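You operate a simulated robot arm through the tools that you are given. There is no shell and no other tool. Be economical: measure what you need, move in short steps, check, and stop when the job is done.

You are at the controls of a simulated robot arm. One attempt, no reset.

TASK
Put the wool pod in the white cup; shut and bolt the green box.

The check looks at the end state, three seconds after you hand in, the way a careful person would. Anything else that was tipped, shoved, dropped, spilled or broken makes it a failure.

THE ROBOT
A 6-joint arm with a two-finger parallel gripper, fixed in place. Base frame: the origin is at the foot of the arm, x ahead of it, y to its left, z up; the work surface is at about z = 87.4. Lengths are in cm, angles in degrees, forces in N, time in s.
With the tool pointing down near the work surface it reaches from about 26 to 68 cm from the base axis. Its first joint turns from -66.0 to 66.0 degrees. Payload 2.9 kg.
The TCP is the grasp point between the finger pads, 3 cm short of the fingertips. In the tool frame z runs along the fingers and y along their closing line. Largest opening 11 cm; finger width 2, thickness 1; the body of the gripper, 4.8 by 11.2 cm, starts 5.5 cm behind the TCP.
Orientation is that of the tool frame in the base frame, as a unit quaternion [x, y, z, w]. With the fingers straight down and closing along the base's y, the tool's x points along the base's -x, its y along +y and its z along -z.

THE INTERFACE
- The arm moves only by the tool nudge_tool. Its argument "plan" is a list of rows, each an object of numbers (a shift or turn left out is 0, a gripper value left out holds the last): "gripper": the gripper command, from -1 (shut) to 1 (fully open), values between in proportion; "tx", "ty", "tz": the shift along the tool's x, y, z in cm; "rx", "ry", "rz": the turn, a rotation vector about the tool's x, y, z in degrees. In form: [{"gripper": .., "tx": .., "ty": .., "tz": .., "rx": .., "ry": .., "rz": ..}, ...]. A call has 1 to 12 rows; each row is the pose to reach, as a shift and turn from the pose commanded when the call began, along the tool's axes at that moment. Rows are played at 5 a second. More than 5 cm and 8.6 degrees between two rows, or a gripper value outside its range, and nothing of the call is played. A pose out of reach is approached as far as the arm can. The call stops where the force on the tool passes 40 N (or 10 N more than at its start, if that is more) or the arm is blocked; 0.2 s more then pass. The fingers move at their own pace (about 10.8 cm/s each) and stop on an object; they squeeze with about 27 N. The grip force told is the motor's: it shows also when the fingers shut on nothing. Time passes only in rows, and 0.2 s behind the last, so rows that repeat a pose let the fingers close. It gives the time, the measured TCP pose, the force on the tool (base axes), the opening and the grip force at its end, in the units of the frame above (readings bear some noise).
- Cameras (640 x 400 px; columns grow to the right, rows downward): "scene" is fixed at [6.5, 41.91, 139.86]; the picture's right is [-0.87, -0.50, 0.00], its down [-0.21, 0.36, -0.91] and it looks along [0.45, -0.79, -0.42] (base axes); focal length 305 px, centre (320, 200). "wrist" rides on the gripper at [7.2, 1.7, -10.3] in the tool frame; the picture's right is [-0.23, 0.97, 0.00], its down [-0.76, -0.18, -0.62] and it looks along [-0.61, -0.14, 0.78] (tool axes); focal length 222 px, centre (320, 200). There is no depth. A picture from a camera that has moved, and an enlarged one, comes with that camera's place and axes in the base frame and with its lens.
- snapshot(camera): a new picture of that camera. It takes no simulated time.
- zoom(camera, box): a new picture of the part [left, top, right, bottom] of that camera's present view, enlarged. It takes no simulated time.
- finish_job(): hands the job in; it is judged then, once.

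Go step by step. Nothing tells you positions but the pictures and the camera data: compare them with the known pose of the tool, close in by small moves and look again before you grip or let go. The budget is 120 turns and 84 pictures, counting those below and the enlarged ones. Unless the task says otherwise, let go and move clear before handing in, and close with one line.

The tools are called as a command line: name --argument value ..., lists and objects as JSON in quotes. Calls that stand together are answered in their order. nudge_tool: Moves the arm, as the interface text tells. Its arguments: {"type":"object","properties":{"plan":{"type":"array","items":{"type":"object","properties":{"gripper":{"type":"number"},"tx":{"type":"number"},"ty":{"type":"number"},"tz":{"type":"number"},"rx":{"type":"number"},"ry":{"type":"number"},"rz":{"type":"number"}}}}},"required":["plan"]} The other tools are called the same way: snapshot (camera) takes a picture; zoom (camera, box) takes an enlarged picture of a part of a camera's view; finish_job () hands the job in.

At the start:

```text
clock: 0.0
position: [37.3, 10.83, 131.25]
orientation: [-0.001, 1.0, 0.0, 0.0]
ft_force: [0.4, -0.8, -0.2]
grip_width: 10.99
grip_force: 0.0
```

scene: 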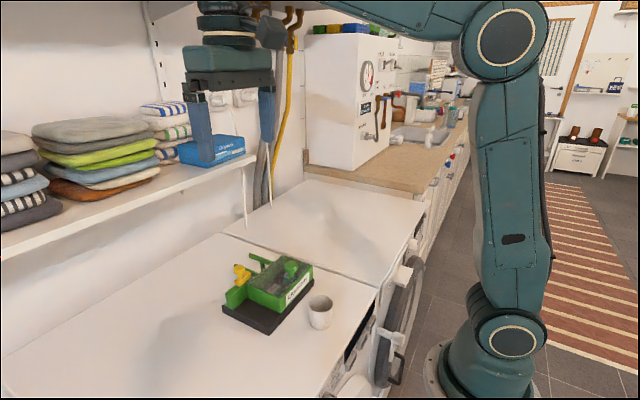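
wrist: 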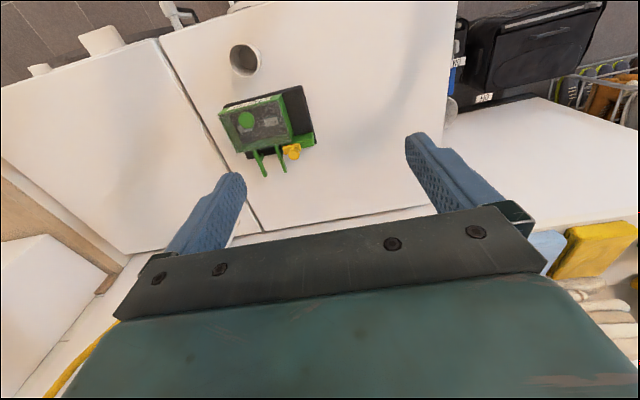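

I see a green box on a dark base with a white cup beside it, on a white surface. I'll zoom in for details.

zoom --camera "scene" --box '[210, 235, 350, 345]'

zoom --camera "wrist" --box '[190, 30, 350, 190]'

```text
3.64 times, centred on (280, 290) of scene
camera zoom: at [6.5, 41.91, 139.86], right [-0.87, -0.5, 0.0], down [-0.21, 0.36, -0.91], along [0.45, -0.79, -0.42], focal length 1110 px, centre (466, -127)
```

zoom: 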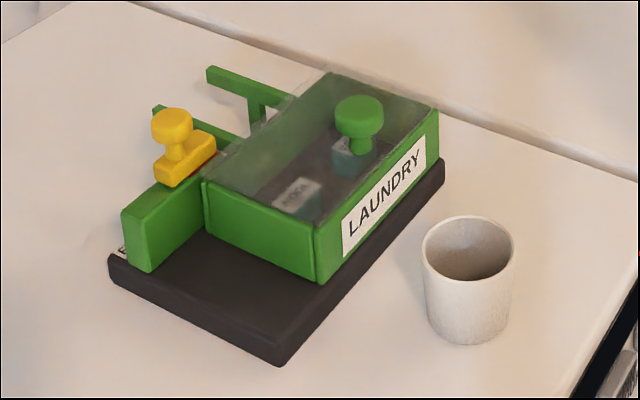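

```text
2.50 times, centred on (270, 110) of wrist
camera zoom: at [29.89, 12.46, 141.68], right [0.23, 0.97, 0.0], down [0.76, -0.18, 0.62], along [0.61, -0.14, -0.78], focal length 555 px, centre (445, 425)
```

zoom: 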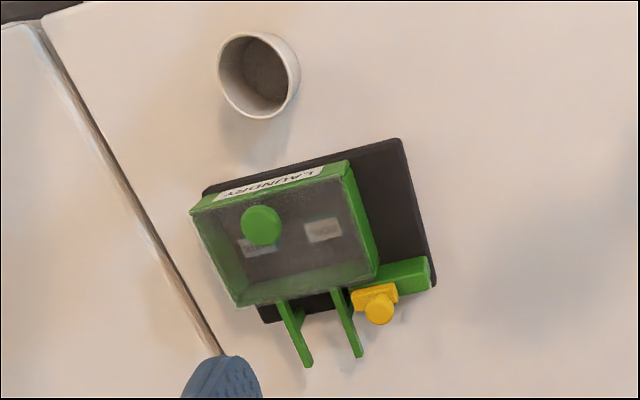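

The box looks like x 39–48, y −11..2.5 with a lidded top and a yellow bolt on a block near (51, 2). The cup is near (32.5, −2). I'll move closer to look from above.

nudge_tool --plan '[{"tx": 1, "ty": -3, "tz": 3, "gripper": 1}, {"tx": 2, "ty": -6, "tz": 6}, {"tx": 3, "ty": -9, "tz": 9}, {"tx": 4, "ty": -12, "tz": 12}, {"tx": 4, "ty": -14, "tz": 13}]'

snapshot --camera "wrist"

```text
clock: 1.2
position: [33.22, -3.31, 118.0]
orientation: [0.0, 1.0, 0.001, 0.001]
ft_force: [0.3, 0.0, 0.2]
grip_width: 11.0
grip_force: 0.0
```

```text
79 pictures are left
camera wrist: at [25.91, -1.56, 128.58], right [0.23, 0.97, 0.0], down [0.76, -0.18, 0.62], along [0.61, -0.14, -0.78], focal length 222 px, centre (320, 200)
```

wrist: 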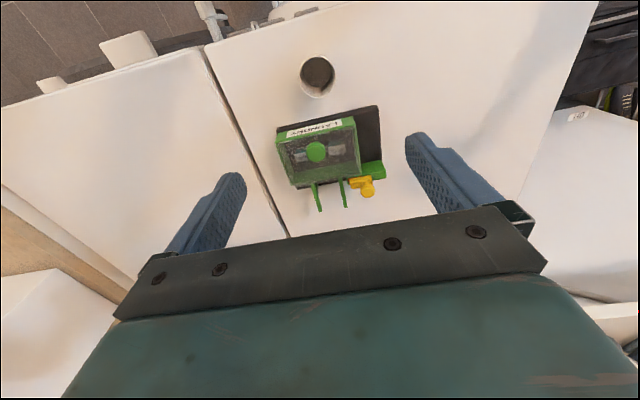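

The geometry agrees. I'll zoom for lid and bolt details.

zoom --camera "wrist" --box '[264, 45, 400, 215]'

zoom --camera "scene" --box '[220, 245, 320, 320]'

```text
2.35 times, centred on (332, 130) of wrist
camera zoom: at [25.91, -1.56, 128.58], right [0.23, 0.97, 0.0], down [0.76, -0.18, 0.62], along [0.61, -0.14, -0.78], focal length 523 px, centre (292, 365)
```

zoom: 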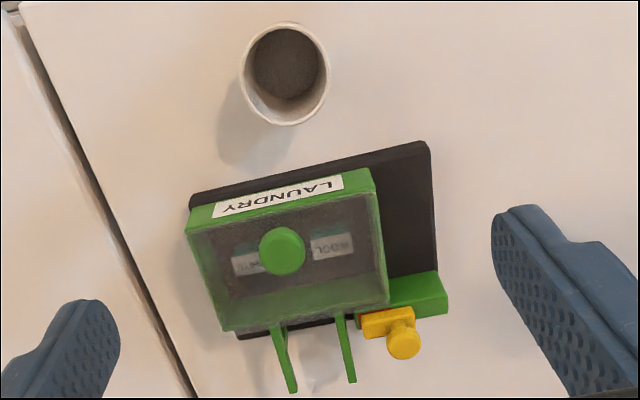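

```text
5.33 times, centred on (270, 282) of scene
camera zoom: at [6.5, 41.91, 139.86], right [-0.87, -0.5, 0.0], down [-0.21, 0.36, -0.91], along [0.45, -0.79, -0.42], focal length 1627 px, centre (587, -240)
```

zoom: 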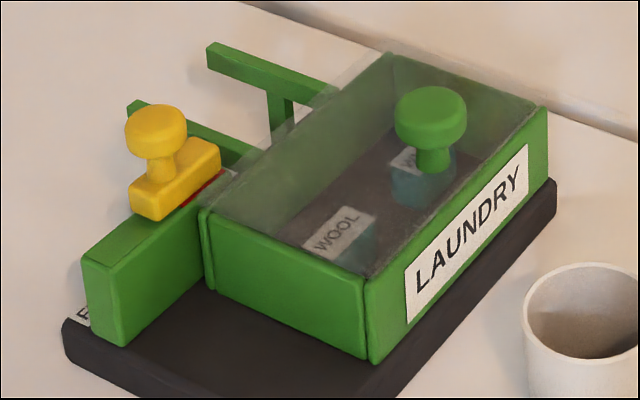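

The WOOL pod is on the +y side inside and the white-labelled one sits under the knob. I'll go a bit lower for a better look at the lid mechanism.

nudge_tool --plan '[{"tx": 0, "ty": 1, "tz": 4}, {"tx": 0, "ty": 3, "tz": 8}, {"tx": 0, "ty": 3, "tz": 10}]'

zoom --camera "wrist" --box '[200, 60, 440, 240]'

```text
clock: 2.0
position: [33.24, -0.21, 108.08]
orientation: [0.0, 1.0, 0.0, 0.0]
ft_force: [-0.8, 0.6, 0.0]
grip_width: 11.01
grip_force: 0.1
```

```text
2.22 times, centred on (320, 150) of wrist
camera zoom: at [25.91, 1.51, 118.58], right [0.23, 0.97, 0.0], down [0.76, -0.18, 0.62], along [0.61, -0.14, -0.78], focal length 494 px, centre (320, 311)
```

zoom: 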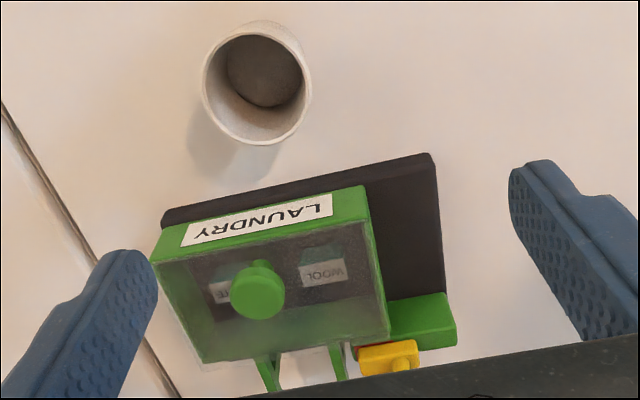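

The gripper hides the bolt. I'll rotate 90° so the camera looks from the +y side.

nudge_tool --plan '[{"tx": 0, "ty": 1, "tz": -1, "rz": 8}, {"tx": 0, "ty": 3, "tz": -2, "rz": 16}, {"tx": 0, "ty": 5, "tz": -2, "rz": 24}, {"tx": -1, "ty": 7, "tz": -2, "rz": 32}, {"tx": -3, "ty": 9, "tz": -2, "rz": 40}, {"tx": -5, "ty": 10, "tz": -2, "rz": 48}, {"tx": -7, "ty": 11, "tz": -2, "rz": 56}, {"tx": -9, "ty": 11, "tz": -2, "rz": 64}, {"tx": -11, "ty": 11, "tz": -2, "rz": 72}, {"tx": -12, "ty": 11, "tz": -2, "rz": 80}, {"tx": -13, "ty": 11, "tz": -1, "rz": 86}, {"tx": -13.8, "ty": 11, "tz": 0, "rz": 90}]'

snapshot --camera "wrist"

```text
clock: 4.6
position: [47.17, 10.79, 108.24]
orientation: [0.708, 0.706, 0.0, 0.001]
ft_force: [0.3, 0.7, -1.0]
grip_width: 11.01
grip_force: 0.0
```

```text
75 pictures are left
camera wrist: at [48.72, 18.06, 118.67], right [0.97, -0.23, 0.0], down [-0.18, -0.76, 0.62], along [-0.14, -0.61, -0.78], focal length 222 px, centre (320, 200)
```

wrist: 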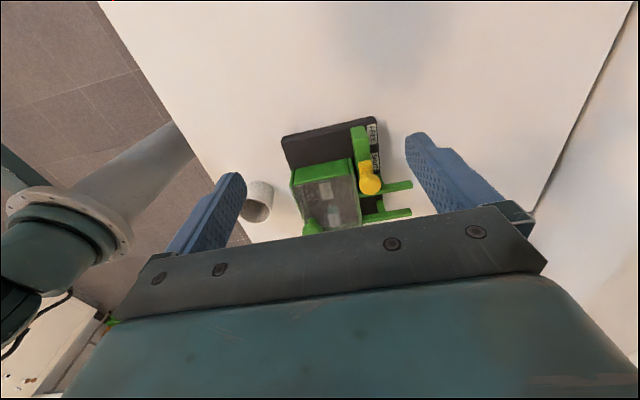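

zoom --camera "wrist" --box '[270, 105, 430, 235]'

zoom --camera "scene" --box '[215, 240, 285, 310]'

```text
3.08 times, centred on (350, 170) of wrist
camera zoom: at [48.72, 18.06, 118.67], right [0.97, -0.23, 0.0], down [-0.18, -0.76, 0.62], along [-0.14, -0.61, -0.78], focal length 684 px, centre (228, 292)
```

zoom: 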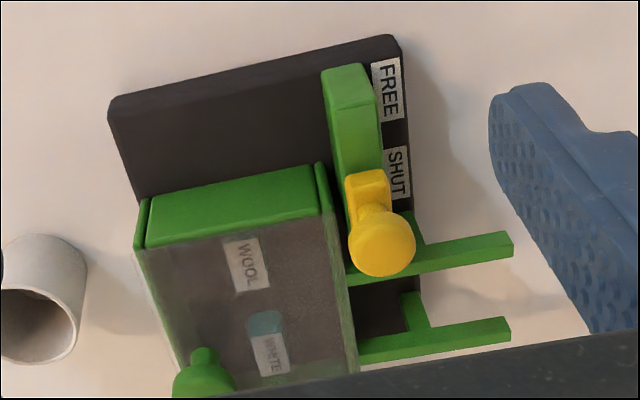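

```text
5.71 times, centred on (250, 275) of scene
camera zoom: at [6.51, 41.91, 139.86], right [-0.87, -0.5, 0.0], down [-0.21, 0.36, -0.91], along [0.45, -0.79, -0.42], focal length 1744 px, centre (720, -229)
```

zoom: 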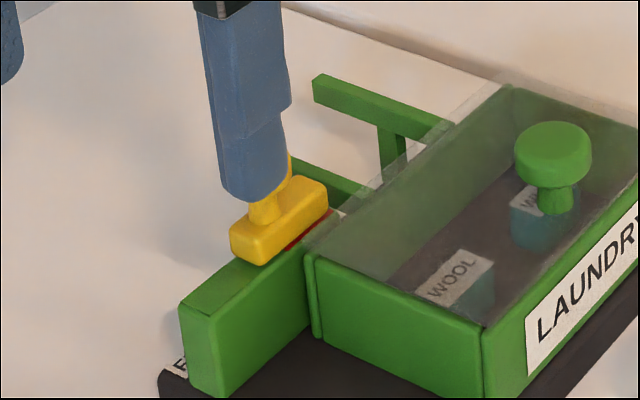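

The bolt slides along y on the green block between FREE (+y) and SHUT (−y); currently near SHUT. The lid slides back (+x) on the rails. I'll get closer to check the bolt.

nudge_tool --plan '[{"tx": 1, "tz": 4}, {"tx": 2, "tz": 8, "ty": 1}]'

zoom --camera "wrist" --box '[260, 100, 430, 220]'

```text
clock: 5.2
position: [48.01, 13.0, 99.95]
orientation: [0.707, 0.707, 0.0, 0.0]
ft_force: [0.3, 0.1, -0.1]
grip_width: 10.99
grip_force: 0.1
```

```text
3.33 times, centred on (345, 160) of wrist
camera zoom: at [49.65, 20.14, 110.61], right [0.97, -0.23, 0.0], down [-0.18, -0.76, 0.62], along [-0.14, -0.61, -0.78], focal length 740 px, centre (237, 333)
```

zoom: 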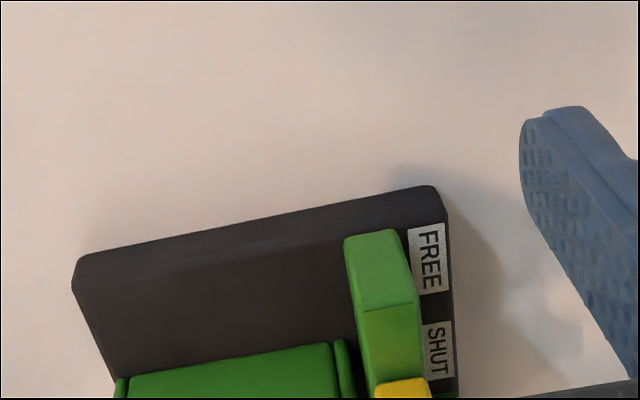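

I'll tilt the tool so the camera views the bolt more from the side.

nudge_tool --plan '[{"tz": -1.5, "ry": -8}, {"tz": -3, "ry": -16}, {"tz": -4, "ry": -24}, {"tz": -5, "ry": -30}]'

zoom --camera "wrist" --box '[240, 80, 440, 230]'

```text
clock: 6.2
position: [48.11, 12.82, 105.09]
orientation: [0.683, 0.684, -0.183, 0.182]
ft_force: [0.1, -0.2, 0.2]
grip_width: 11.0
grip_force: 0.0
```

```text
2.67 times, centred on (340, 155) of wrist
camera zoom: at [49.67, 24.27, 110.71], right [0.97, -0.2, 0.11], down [-0.18, -0.35, 0.92], along [-0.14, -0.92, -0.37], focal length 592 px, centre (267, 320)
```

zoom: 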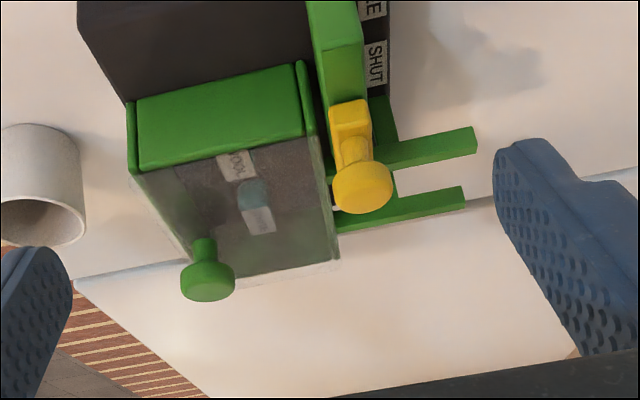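

The camera view is inverted, but the mechanism is clear: the bolt knob is at about (51.1, 1.4, top 96.2), at SHUT, and the lid knob at (41.8, −6.2, top 95.6). I'll return to vertical and to the y-closing orientation.

nudge_tool --plan '[{"ry": 8}, {"ry": 16}, {"ry": 24}, {"ry": 30}]'

nudge_tool --plan '[{"tz": -1, "rz": -8}, {"tz": -1, "rz": -16}, {"tz": -1, "rz": -24}, {"tz": -1, "rz": -32, "tx": -1}, {"tz": -1, "rz": -40, "tx": -2}, {"tz": -1, "rz": -48, "tx": -4}, {"tz": -1, "rz": -56, "tx": -6}, {"tz": -1, "rz": -64, "tx": -8}, {"tz": -1, "rz": -72, "tx": -10, "ty": 1, "gripper": 0.2}, {"tz": -1, "rz": -80, "tx": -11, "ty": 2}, {"tz": -1, "rz": -86, "tx": -11.4, "ty": 3}, {"tz": -1, "rz": -90, "tx": -11.4, "ty": 3}]'

snapshot --camera "wrist"

zoom --camera "scene" --box '[200, 210, 330, 310]'

```text
clock: 7.2
position: [48.13, 12.55, 105.14]
orientation: [0.708, 0.707, 0.001, -0.001]
ft_force: [-0.3, 0.1, -0.3]
grip_width: 10.99
grip_force: 0.1
```

```text
clock: 9.8
position: [51.2, 1.33, 106.16]
orientation: [0.0, 1.0, 0.0, 0.0]
ft_force: [0.6, -0.5, 0.8]
grip_width: 6.59
grip_force: 0.0
```

```text
70 pictures are left
camera wrist: at [43.75, 3.08, 116.68], right [0.23, 0.97, 0.0], down [0.76, -0.18, 0.62], along [0.61, -0.14, -0.78], focal length 222 px, centre (320, 200)
```

wrist: 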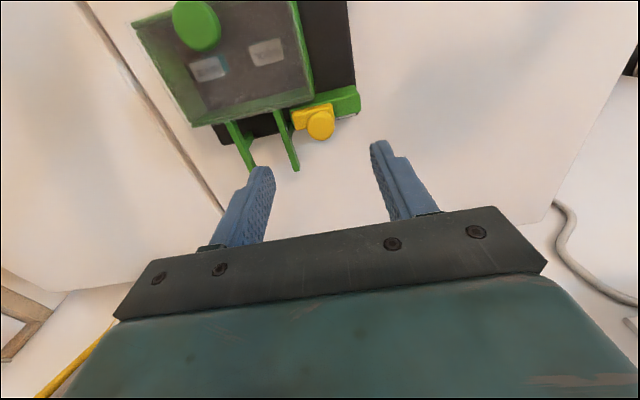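

```text
4.00 times, centred on (265, 260) of scene
camera zoom: at [6.51, 41.91, 139.86], right [-0.87, -0.5, 0.0], down [-0.21, 0.36, -0.91], along [0.45, -0.79, -0.42], focal length 1220 px, centre (540, -40)
```

zoom: 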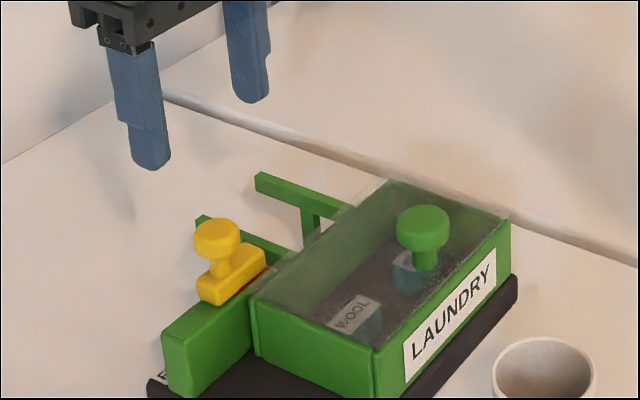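

Alignment checks: bolt knob at (51.05, 1.45). Descending to just above it and looking.

nudge_tool --plan '[{"tz": 3}, {"tz": 5.5}, {"tz": 7}]'

zoom --camera "scene" --box '[200, 210, 330, 310]'

snapshot --camera "wrist"

```text
clock: 10.6
position: [51.14, 1.33, 99.21]
orientation: [0.0, 1.0, 0.001, 0.001]
ft_force: [-0.9, 0.5, -0.2]
grip_width: 6.59
grip_force: 0.0
```

```text
4.00 times, centred on (265, 260) of scene
camera zoom: at [6.5, 41.91, 139.86], right [-0.87, -0.5, 0.0], down [-0.21, 0.36, -0.91], along [0.45, -0.79, -0.42], focal length 1220 px, centre (540, -40)
```

zoom: 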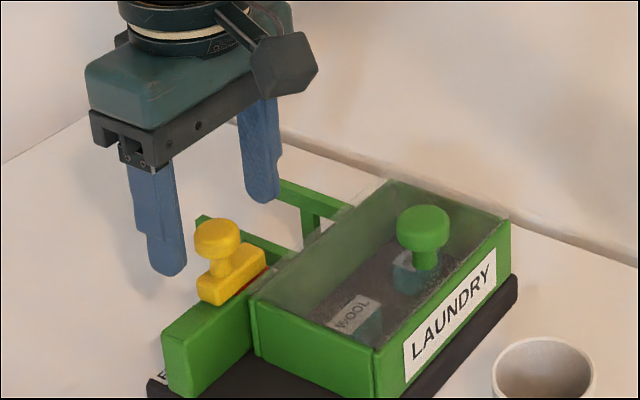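

```text
67 pictures are left
camera wrist: at [43.73, 3.07, 109.72], right [0.23, 0.97, 0.0], down [0.76, -0.18, 0.62], along [0.61, -0.14, -0.78], focal length 222 px, centre (320, 200)
```

wrist: 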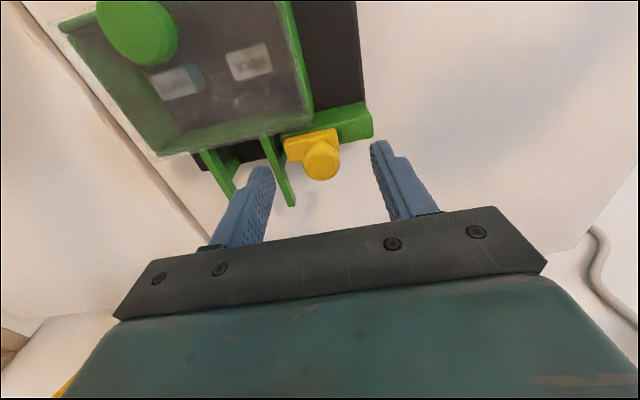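

Matches. Descending to the bolt knob and closing.

nudge_tool --plan '[{"tz": 1.2}, {"tz": 2.4}, {"tz": 2.4, "gripper": -0.5}, {"tz": 2.4, "gripper": -0.5}, {"tz": 2.4, "gripper": -0.6}]'

zoom --camera "scene" --box '[200, 210, 330, 310]'

```text
clock: 11.8
position: [51.08, 1.35, 96.81]
orientation: [0.001, 1.0, 0.0, 0.0]
ft_force: [0.0, 1.4, 0.2]
grip_width: 2.49
grip_force: 26.9
```

```text
4.00 times, centred on (265, 260) of scene
camera zoom: at [6.51, 41.92, 139.85], right [-0.87, -0.5, 0.0], down [-0.21, 0.36, -0.91], along [0.45, -0.79, -0.42], focal length 1220 px, centre (540, -40)
```

zoom: 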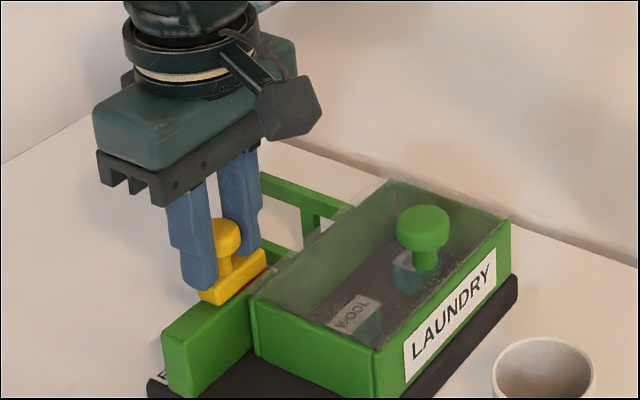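

Gripped the knob (2.5 cm). Sliding the bolt toward FREE (+y).

nudge_tool --plan '[{"ty": 0.7}, {"ty": 1.4}, {"ty": 2.1}, {"ty": 2.8}, {"ty": 3.5}, {"ty": 4.0}, {"ty": 4.0}]'

zoom --camera "scene" --box '[200, 210, 330, 310]'

```text
clock: 13.4
position: [51.14, 4.85, 96.77]
orientation: [0.006, 1.0, -0.003, -0.002]
ft_force: [-0.7, -35.5, 0.4]
grip_width: 2.47
grip_force: 26.5
```

```text
4.00 times, centred on (265, 260) of scene
camera zoom: at [6.51, 41.82, 139.89], right [-0.87, -0.5, 0.0], down [-0.21, 0.36, -0.91], along [0.45, -0.79, -0.42], focal length 1220 px, centre (540, -40)
```

zoom: 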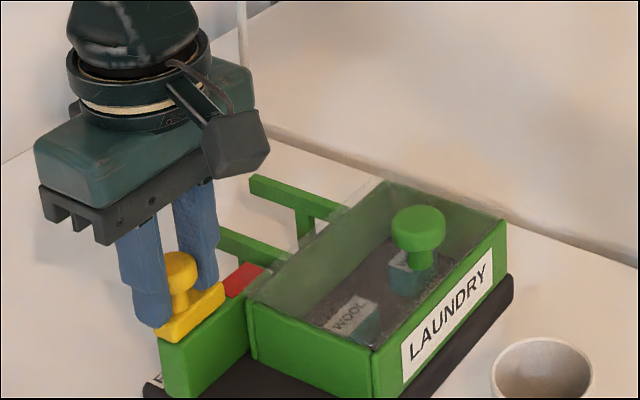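

The bolt reached its end stop at FREE. Relieving, releasing and rising.

nudge_tool --plan '[{"ty": -0.55}, {"ty": -0.55, "gripper": 0.0}, {"ty": -0.55, "gripper": 0.0}, {"ty": -0.55, "tz": -3}, {"ty": -0.55, "tz": -7}]'

zoom --camera "scene" --box '[200, 210, 330, 310]'

zoom --camera "wrist" --box '[120, 0, 420, 200]'

```text
clock: 14.6
position: [51.0, 4.82, 103.77]
orientation: [0.0, 1.0, 0.0, 0.0]
ft_force: [-0.6, -0.2, 0.6]
grip_width: 5.51
grip_force: 0.1
```

```text
4.00 times, centred on (265, 260) of scene
camera zoom: at [6.5, 41.91, 139.86], right [-0.87, -0.5, 0.0], down [-0.21, 0.36, -0.91], along [0.45, -0.79, -0.42], focal length 1220 px, centre (540, -40)
```

zoom: 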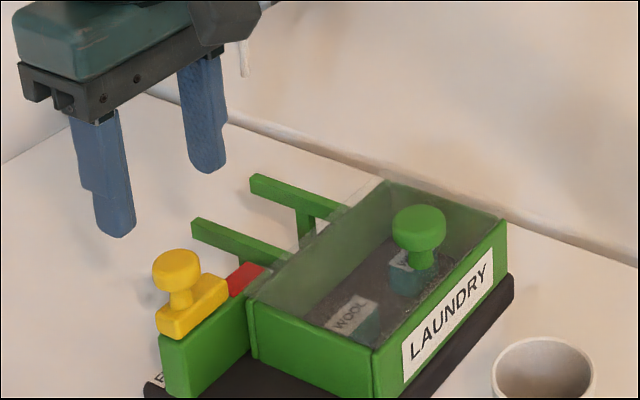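

```text
2.00 times, centred on (270, 100) of wrist
camera zoom: at [43.73, 6.49, 114.25], right [0.23, 0.97, 0.0], down [0.76, -0.18, 0.62], along [0.61, -0.14, -0.78], focal length 444 px, centre (420, 400)
```

zoom: 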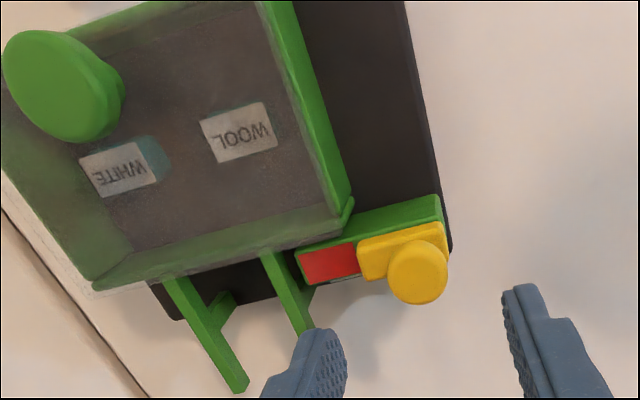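

Bolt is free. Now moving over the lid knob at about (41.9, −5.8).

nudge_tool --plan '[{"tx": 3, "ty": -3}, {"tx": 6, "ty": -6}, {"tx": 8, "ty": -9}, {"tx": 9.1, "ty": -10.6}, {"tx": 9.1, "ty": -10.6, "tz": 3}]'

zoom --camera "scene" --box '[200, 210, 330, 310]'

snapshot --camera "wrist"

```text
clock: 15.8
position: [42.11, -5.91, 100.86]
orientation: [0.001, 1.0, 0.0, 0.0]
ft_force: [-0.6, -0.4, 0.0]
grip_width: 5.5
grip_force: 0.1
```

```text
4.00 times, centred on (265, 260) of scene
camera zoom: at [6.5, 41.91, 139.86], right [-0.87, -0.5, 0.0], down [-0.21, 0.36, -0.91], along [0.45, -0.79, -0.42], focal length 1220 px, centre (540, -40)
```

zoom: 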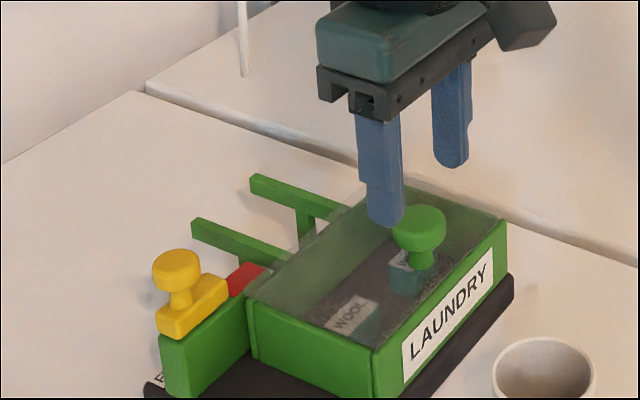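

```text
61 pictures are left
camera wrist: at [34.57, -4.16, 111.36], right [0.23, 0.97, 0.0], down [0.76, -0.18, 0.62], along [0.61, -0.14, -0.78], focal length 222 px, centre (320, 200)
```

wrist: 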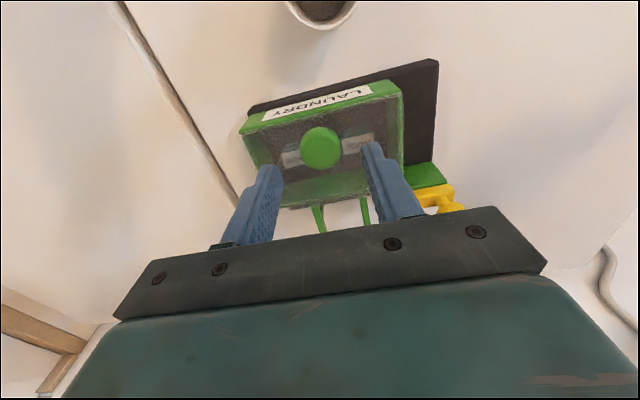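

The knob is well centered between the fingers. Descending and gripping.

nudge_tool --plan '[{"tz": 1.5, "tx": 0.1, "ty": 0.15}, {"tz": 3, "tx": 0.1, "ty": 0.15}, {"tz": 4, "tx": 0.1, "ty": 0.15}, {"tz": 4.5, "tx": 0.1, "ty": 0.15}, {"tz": 4.5, "tx": 0.1, "ty": 0.15, "gripper": -0.5}, {"tz": 4.5, "tx": 0.1, "ty": 0.15}, {"tz": 4.5, "tx": 0.1, "ty": 0.15}]'

zoom --camera "scene" --box '[200, 210, 330, 310]'

```text
clock: 17.4
position: [41.95, -5.7, 96.28]
orientation: [0.0, 1.0, -0.001, 0.0]
ft_force: [0.3, -14.3, -2.8]
grip_width: 3.45
grip_force: 7.5
```

```text
4.00 times, centred on (265, 260) of scene
camera zoom: at [6.51, 41.88, 139.87], right [-0.87, -0.5, 0.0], down [-0.21, 0.36, -0.91], along [0.45, -0.79, -0.42], focal length 1220 px, centre (540, -40)
```

zoom: 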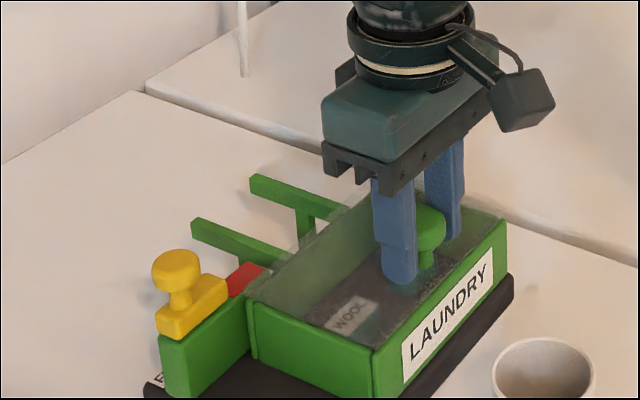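

One finger is pushing more (−14 N in y); I'll shift slightly −y and close fully.

nudge_tool --plan '[{"ty": -0.15}, {"ty": -0.3}, {"ty": -0.3, "gripper": -1}, {"ty": -0.3}]'

```text
clock: 18.4
position: [41.91, -5.81, 96.26]
orientation: [-0.001, 1.0, 0.001, -0.001]
ft_force: [0.9, -0.3, 0.5]
grip_width: 3.12
grip_force: 27.3
```

Knob firmly gripped (3.1 cm). Sliding the lid +x gently.

nudge_tool --plan '[{"tx": -0.5}, {"tx": -1.0}, {"tx": -1.5}, {"tx": -2}]'

zoom --camera "scene" --box '[200, 210, 330, 310]'

```text
clock: 19.4
position: [43.91, -5.83, 96.26]
orientation: [-0.001, 1.0, 0.001, 0.001]
ft_force: [0.3, 9.1, 2.5]
grip_width: 3.09
grip_force: 27.1
```

```text
4.00 times, centred on (265, 260) of scene
camera zoom: at [6.5, 41.94, 139.85], right [-0.87, -0.5, 0.0], down [-0.21, 0.36, -0.91], along [0.45, -0.79, -0.42], focal length 1220 px, centre (540, -40)
```

zoom: 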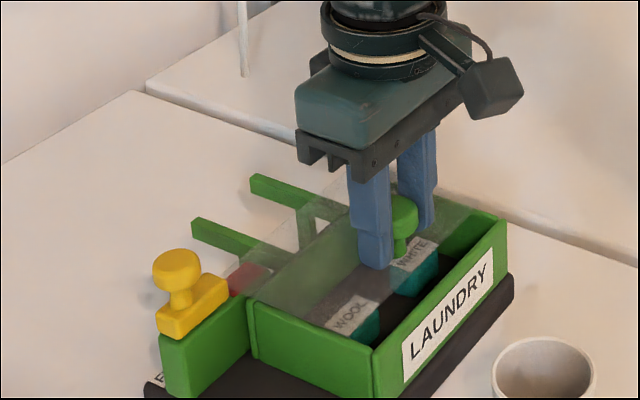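

The lid slides properly. Continuing with a slight +y compensation.

nudge_tool --plan '[{"tx": -0.5, "ty": 0.12}, {"tx": -1.0, "ty": 0.15}, {"tx": -1.5, "ty": 0.2}, {"tx": -2, "ty": 0.22}, {"tx": -2.5, "ty": 0.25}, {"tx": -3, "ty": 0.28}]'

```text
clock: 20.8
position: [46.82, -5.81, 96.23]
orientation: [0.003, 1.0, 0.0, 0.0]
ft_force: [-1.7, -16.8, 0.5]
grip_width: 3.1
grip_force: 26.8
```

Over-corrected; pulling back y and continuing.

nudge_tool --plan '[{"tx": -0.2, "ty": -0.15}, {"tx": -0.8, "ty": -0.18}, {"tx": -1.4, "ty": -0.18}, {"tx": -2, "ty": -0.18}, {"tx": -2.6, "ty": -0.18}]'

zoom --camera "scene" --box '[200, 210, 330, 310]'

```text
clock: 22.0
position: [49.54, -5.77, 96.28]
orientation: [0.0, 1.0, -0.001, 0.0]
ft_force: [0.4, -3.1, 0.6]
grip_width: 3.11
grip_force: 27.1
```

```text
4.00 times, centred on (265, 260) of scene
camera zoom: at [6.5, 41.91, 139.86], right [-0.87, -0.5, 0.0], down [-0.21, 0.36, -0.91], along [0.45, -0.79, -0.42], focal length 1220 px, centre (540, -40)
```

zoom: 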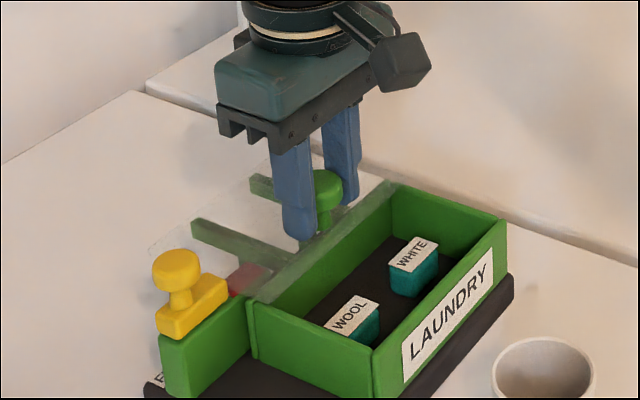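

The box is open. Releasing the lid and rising to inspect the pods.

nudge_tool --plan '[{"ty": 0.0, "gripper": -0.1}, {"gripper": 0}, {"tz": -3}, {"tz": -7}, {"tz": -11, "tx": 3, "ty": 2}, {"tz": -13, "tx": 7, "ty": 4}, {"tz": -13, "tx": 10, "ty": 4}]'

zoom --camera "wrist" --box '[200, 20, 440, 200]'

zoom --camera "scene" --box '[220, 235, 340, 335]'

```text
refused: row 5 steps farther than a row can; nothing moved
```

```text
2.22 times, centred on (320, 110) of wrist
camera zoom: at [42.15, -4.1, 106.79], right [0.23, 0.97, 0.0], down [0.76, -0.18, 0.62], along [0.61, -0.14, -0.78], focal length 494 px, centre (320, 400)
```

zoom: 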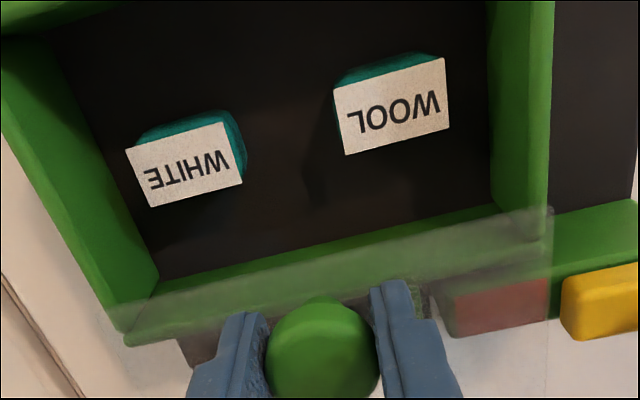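

```text
4.00 times, centred on (280, 285) of scene
camera zoom: at [6.5, 41.91, 139.86], right [-0.87, -0.5, 0.0], down [-0.21, 0.36, -0.91], along [0.45, -0.79, -0.42], focal length 1220 px, centre (480, -140)
```

zoom: 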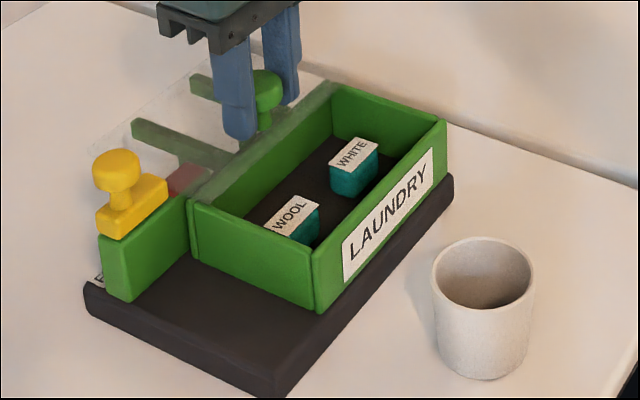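

WOOL pod is at about (45, −2.6), top z≈90.5, roughly 3.1 (y) × 1.8 (x) cm. Releasing the lid and rising.

nudge_tool --plan '[{"gripper": -0.1}, {"gripper": -0.05}, {"tz": -3}, {"tz": -7}, {"tz": -10, "tx": 2, "ty": 1}, {"tz": -12, "tx": 5, "ty": 2}, {"tz": -12, "tx": 8, "ty": 3}]'

zoom --camera "wrist" --box '[200, 20, 440, 200]'

```text
clock: 23.6
position: [41.57, -2.95, 108.34]
orientation: [0.0, 1.0, -0.001, 0.0]
ft_force: [-0.1, -0.6, 0.0]
grip_width: 5.2
grip_force: 0.2
```

```text
2.22 times, centred on (320, 110) of wrist
camera zoom: at [34.14, -1.19, 118.83], right [0.23, 0.97, 0.0], down [0.76, -0.18, 0.62], along [0.61, -0.14, -0.78], focal length 494 px, centre (320, 400)
```

zoom: 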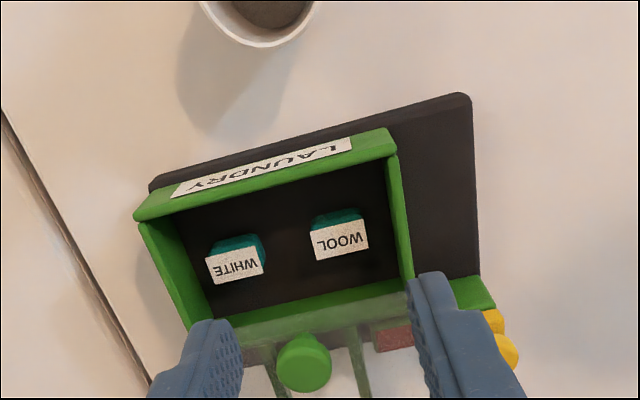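

Pod confirmed at (44.9, −2.5). Rotating 90° above it so the fingers close along x.

nudge_tool --plan '[{"rz": 8}, {"rz": 16}, {"rz": 24}, {"rz": 32, "tx": -0.5}, {"rz": 40, "tx": -1}, {"rz": 48, "tx": -1.5}, {"rz": 56, "tx": -2}, {"rz": 64, "tx": -2.5, "gripper": -0.25}, {"rz": 72, "tx": -3}, {"rz": 80, "tx": -3.4, "ty": 0.4}, {"rz": 86, "tx": -3.4, "ty": 0.4}, {"rz": 90, "tx": -3.4, "ty": 0.4, "tz": 2}]'

zoom --camera "wrist" --box '[200, 50, 440, 230]'

zoom --camera "scene" --box '[220, 235, 340, 335]'

```text
clock: 26.2
position: [44.89, -2.52, 106.11]
orientation: [0.708, 0.706, 0.001, 0.0]
ft_force: [0.3, -0.5, 0.2]
grip_width: 4.16
grip_force: 0.1
```

```text
2.22 times, centred on (320, 140) of wrist
camera zoom: at [46.46, 4.8, 116.72], right [0.97, -0.23, 0.0], down [-0.18, -0.76, 0.62], along [-0.14, -0.61, -0.78], focal length 494 px, centre (320, 333)
```

zoom: 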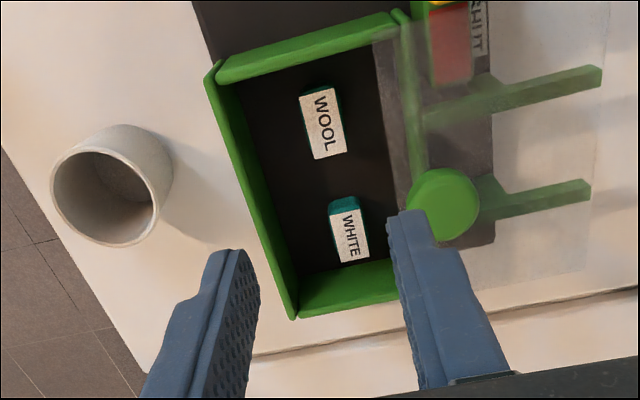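

```text
4.00 times, centred on (280, 285) of scene
camera zoom: at [6.51, 41.91, 139.86], right [-0.87, -0.5, 0.0], down [-0.21, 0.36, -0.91], along [0.45, -0.79, -0.42], focal length 1220 px, centre (480, -140)
```

zoom: 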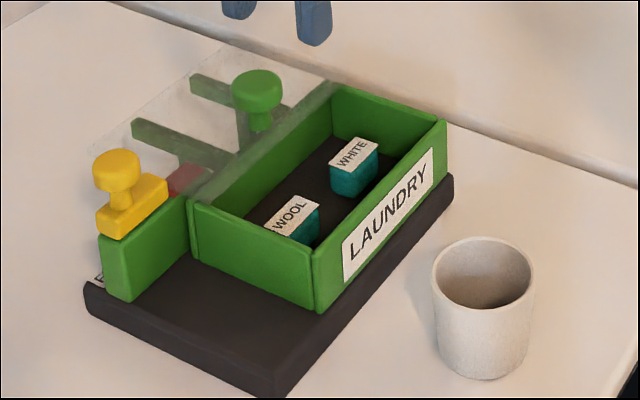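

Pod centered at (45.0, −2.45). Narrowing the opening to 3.2 cm to stay clear of the lid edge, and descending partway.

nudge_tool --plan '[{"tz": 4, "gripper": -0.42}, {"tz": 8, "ty": 0.05, "tx": 0.05}, {"tz": 10, "ty": 0.05, "tx": 0.05}]'

zoom --camera "wrist" --box '[240, 50, 440, 200]'

zoom --camera "scene" --box '[220, 235, 340, 335]'

```text
clock: 27.0
position: [45.04, -2.42, 96.14]
orientation: [0.707, 0.707, 0.0, 0.001]
ft_force: [0.4, 0.0, 0.4]
grip_width: 3.17
grip_force: 0.1
```

```text
2.67 times, centred on (340, 125) of wrist
camera zoom: at [46.57, 4.85, 106.7], right [0.97, -0.23, 0.0], down [-0.18, -0.76, 0.62], along [-0.14, -0.61, -0.78], focal length 592 px, centre (267, 400)
```

zoom: 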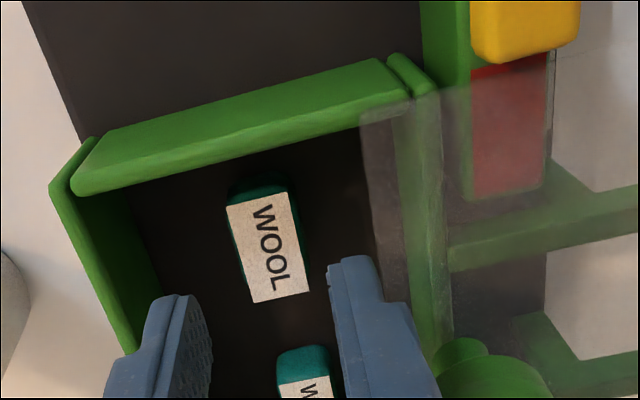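

```text
4.00 times, centred on (280, 285) of scene
camera zoom: at [6.5, 41.91, 139.86], right [-0.87, -0.5, 0.0], down [-0.21, 0.36, -0.91], along [0.45, -0.79, -0.42], focal length 1220 px, centre (480, -140)
```

zoom: 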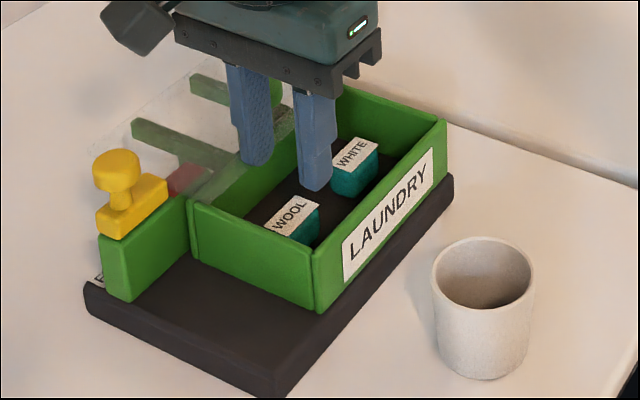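

Alignment good; shifting 0.2 cm away from the lid edge and going down to the pod.

nudge_tool --plan '[{"ty": -0.2}, {"ty": -0.2, "tz": 1.5}, {"ty": -0.2, "tz": 2.8}, {"ty": -0.2, "tz": 3.7}, {"ty": -0.2, "tz": 3.7}]'

zoom --camera "wrist" --box '[240, 100, 440, 250]'

zoom --camera "scene" --box '[240, 255, 310, 310]'

```text
clock: 28.2
position: [44.78, -2.49, 92.46]
orientation: [0.707, 0.707, 0.001, 0.0]
ft_force: [-0.2, 1.0, -0.4]
grip_width: 3.19
grip_force: 0.0
```

```text
2.67 times, centred on (340, 175) of wrist
camera zoom: at [46.32, 4.86, 103.02], right [0.97, -0.23, 0.0], down [-0.18, -0.76, 0.62], along [-0.14, -0.61, -0.78], focal length 592 px, centre (267, 267)
```

zoom: 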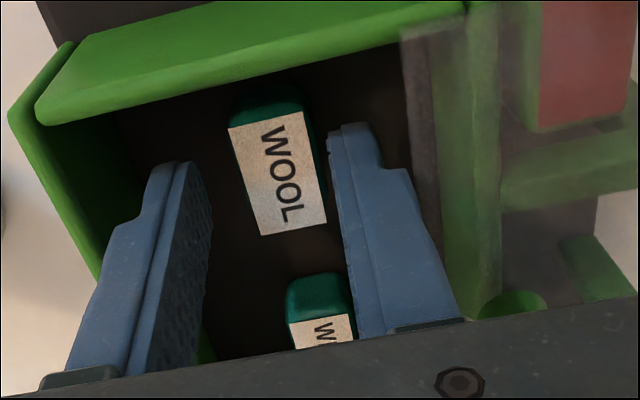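

```text
7.27 times, centred on (275, 282) of scene
camera zoom: at [6.5, 41.91, 139.86], right [-0.87, -0.5, 0.0], down [-0.21, 0.36, -0.91], along [0.45, -0.79, -0.42], focal length 2219 px, centre (647, -400)
```

zoom: 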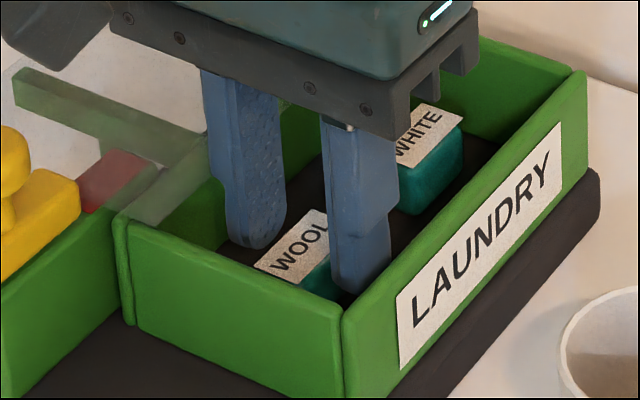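

The pod top seems a bit lower (~90). Going down a further 0.6 cm carefully.

nudge_tool --plan '[{"tz": 0.2, "ty": 0.1, "tx": -0.1}, {"tz": 0.4, "ty": 0.1, "tx": -0.1}, {"tz": 0.6, "ty": 0.1, "tx": -0.1}]'

zoom --camera "scene" --box '[240, 255, 310, 310]'

```text
clock: 29.0
position: [44.82, -2.46, 91.98]
orientation: [0.707, 0.707, 0.0, 0.0]
ft_force: [-0.7, -0.3, 0.0]
grip_width: 3.19
grip_force: 0.0
```

```text
7.27 times, centred on (275, 282) of scene
camera zoom: at [6.5, 41.91, 139.86], right [-0.87, -0.5, 0.0], down [-0.21, 0.36, -0.91], along [0.45, -0.79, -0.42], focal length 2219 px, centre (647, -400)
```

zoom: 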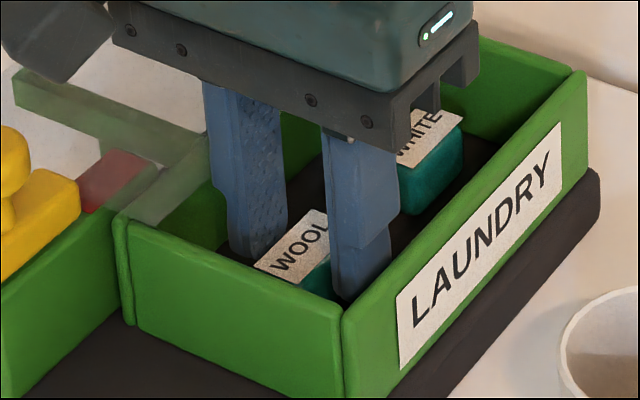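

Aligned with the pod. A little lower, then close.

nudge_tool --plan '[{"tz": 0.2}, {"tz": 0.3}, {"tz": 0.3, "gripper": -0.75}, {"tz": 0.3}, {"tz": 0.3}]'

zoom --camera "scene" --box '[240, 255, 310, 310]'

```text
clock: 30.2
position: [44.88, -2.57, 91.69]
orientation: [0.707, 0.707, 0.0, 0.0]
ft_force: [0.3, -0.5, 1.5]
grip_width: 2.09
grip_force: 27.1
```

```text
7.27 times, centred on (275, 282) of scene
camera zoom: at [6.5, 41.91, 139.86], right [-0.87, -0.5, 0.0], down [-0.21, 0.36, -0.91], along [0.45, -0.79, -0.42], focal length 2219 px, centre (647, -400)
```

zoom: 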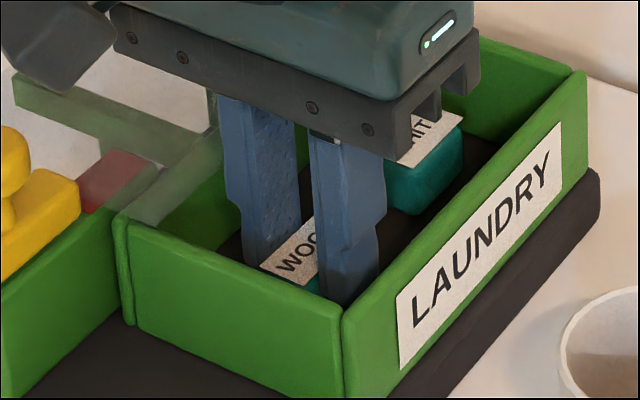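

Gripped the pod at 2.1 cm. Lifting.

nudge_tool --plan '[{"tz": -1}, {"tz": -3}, {"tz": -6}, {"tz": -10}, {"tz": -13}]'

snapshot --camera "wrist"

zoom --camera "scene" --box '[220, 210, 360, 340]'

```text
clock: 31.4
position: [44.77, -2.39, 104.67]
orientation: [0.707, 0.707, 0.0, 0.0]
ft_force: [0.4, -0.2, -0.9]
grip_width: 2.08
grip_force: 26.7
```

```text
46 pictures are left
camera wrist: at [46.36, 4.78, 115.25], right [0.97, -0.23, 0.0], down [-0.18, -0.76, 0.62], along [-0.14, -0.61, -0.78], focal length 222 px, centre (320, 200)
```

wrist: 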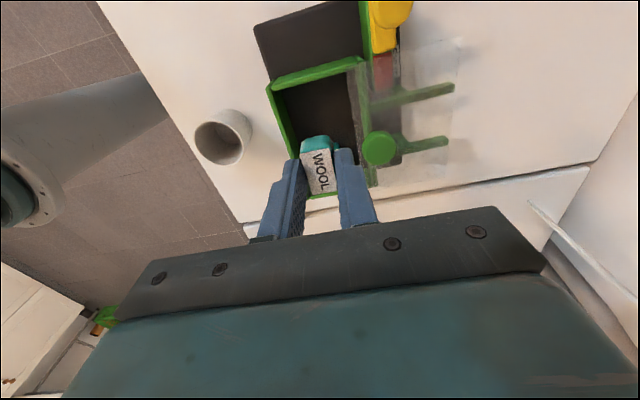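

```text
3.08 times, centred on (290, 275) of scene
camera zoom: at [6.5, 41.91, 139.86], right [-0.87, -0.5, 0.0], down [-0.21, 0.36, -0.91], along [0.45, -0.79, -0.42], focal length 939 px, centre (412, -31)
```

zoom: 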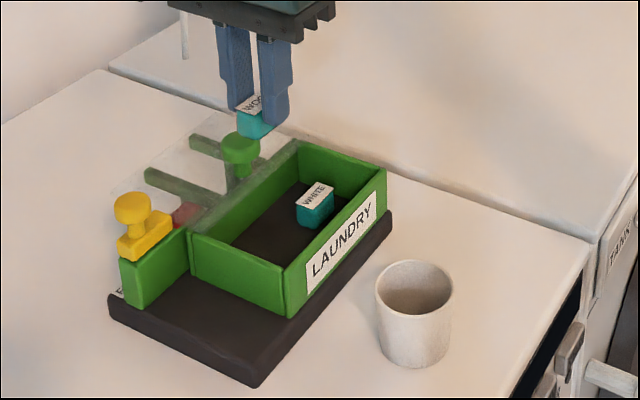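

Pod is securely held. Moving over toward the cup at about (32.2, −3.2), staying high, to measure its position.

nudge_tool --plan '[{"ty": -4}, {"ty": -8}, {"ty": -11, "tx": -0.5}, {"ty": -12.6, "tx": -0.8}, {"ty": -12.6, "tx": -0.8}]'

snapshot --camera "wrist"

zoom --camera "scene" --box '[270, 200, 390, 340]'

```text
clock: 32.6
position: [32.2, -3.27, 104.66]
orientation: [0.707, 0.707, 0.0, 0.0]
ft_force: [0.6, 0.2, -0.4]
grip_width: 2.05
grip_force: 27.2
```

```text
44 pictures are left
camera wrist: at [33.76, 3.99, 115.15], right [0.97, -0.23, 0.0], down [-0.18, -0.76, 0.62], along [-0.14, -0.61, -0.78], focal length 222 px, centre (320, 200)
```

wrist: 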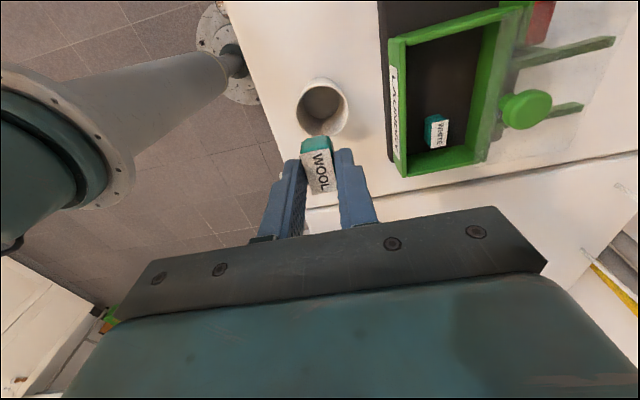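

```text
2.86 times, centred on (330, 270) of scene
camera zoom: at [6.5, 41.91, 139.86], right [-0.87, -0.5, 0.0], down [-0.21, 0.36, -0.91], along [0.45, -0.79, -0.42], focal length 872 px, centre (291, 0)
```

zoom: 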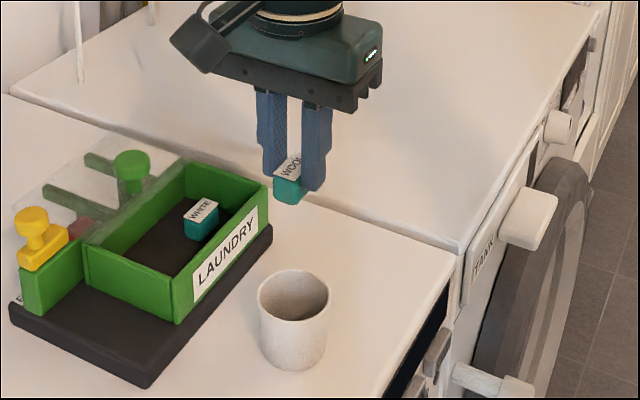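

The pod is above the cup; geometry suggests rim z≈90.4. I'll refine with an enlarged view.

zoom --camera "wrist" --box '[270, 60, 390, 160]'

zoom --camera "scene" --box '[290, 270, 350, 340]'

```text
4.00 times, centred on (330, 110) of wrist
camera zoom: at [33.76, 3.99, 115.15], right [0.97, -0.23, 0.0], down [-0.18, -0.76, 0.62], along [-0.14, -0.61, -0.78], focal length 888 px, centre (280, 560)
```

zoom: 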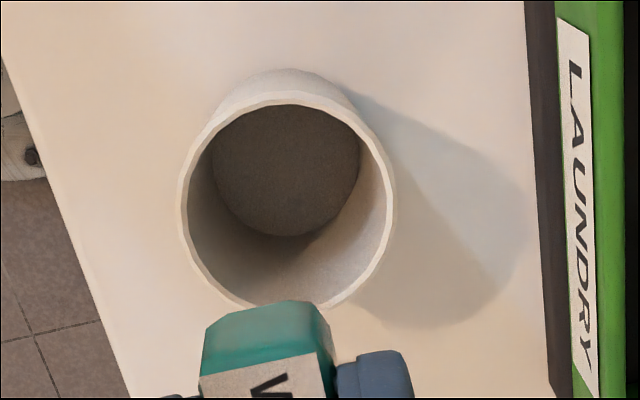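

```text
5.71 times, centred on (320, 305) of scene
camera zoom: at [6.5, 41.91, 139.86], right [-0.87, -0.5, 0.0], down [-0.21, 0.36, -0.91], along [0.45, -0.79, -0.42], focal length 1744 px, centre (320, -400)
```

zoom: 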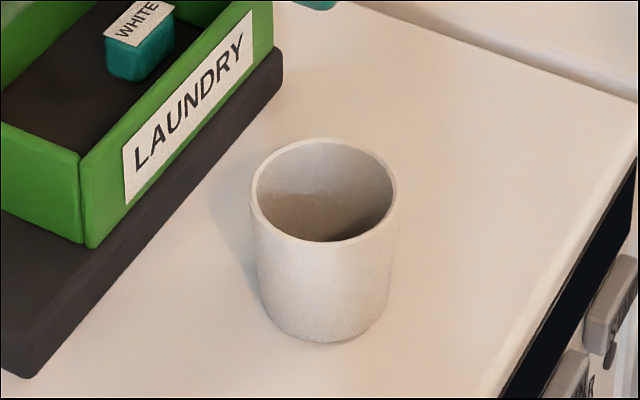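

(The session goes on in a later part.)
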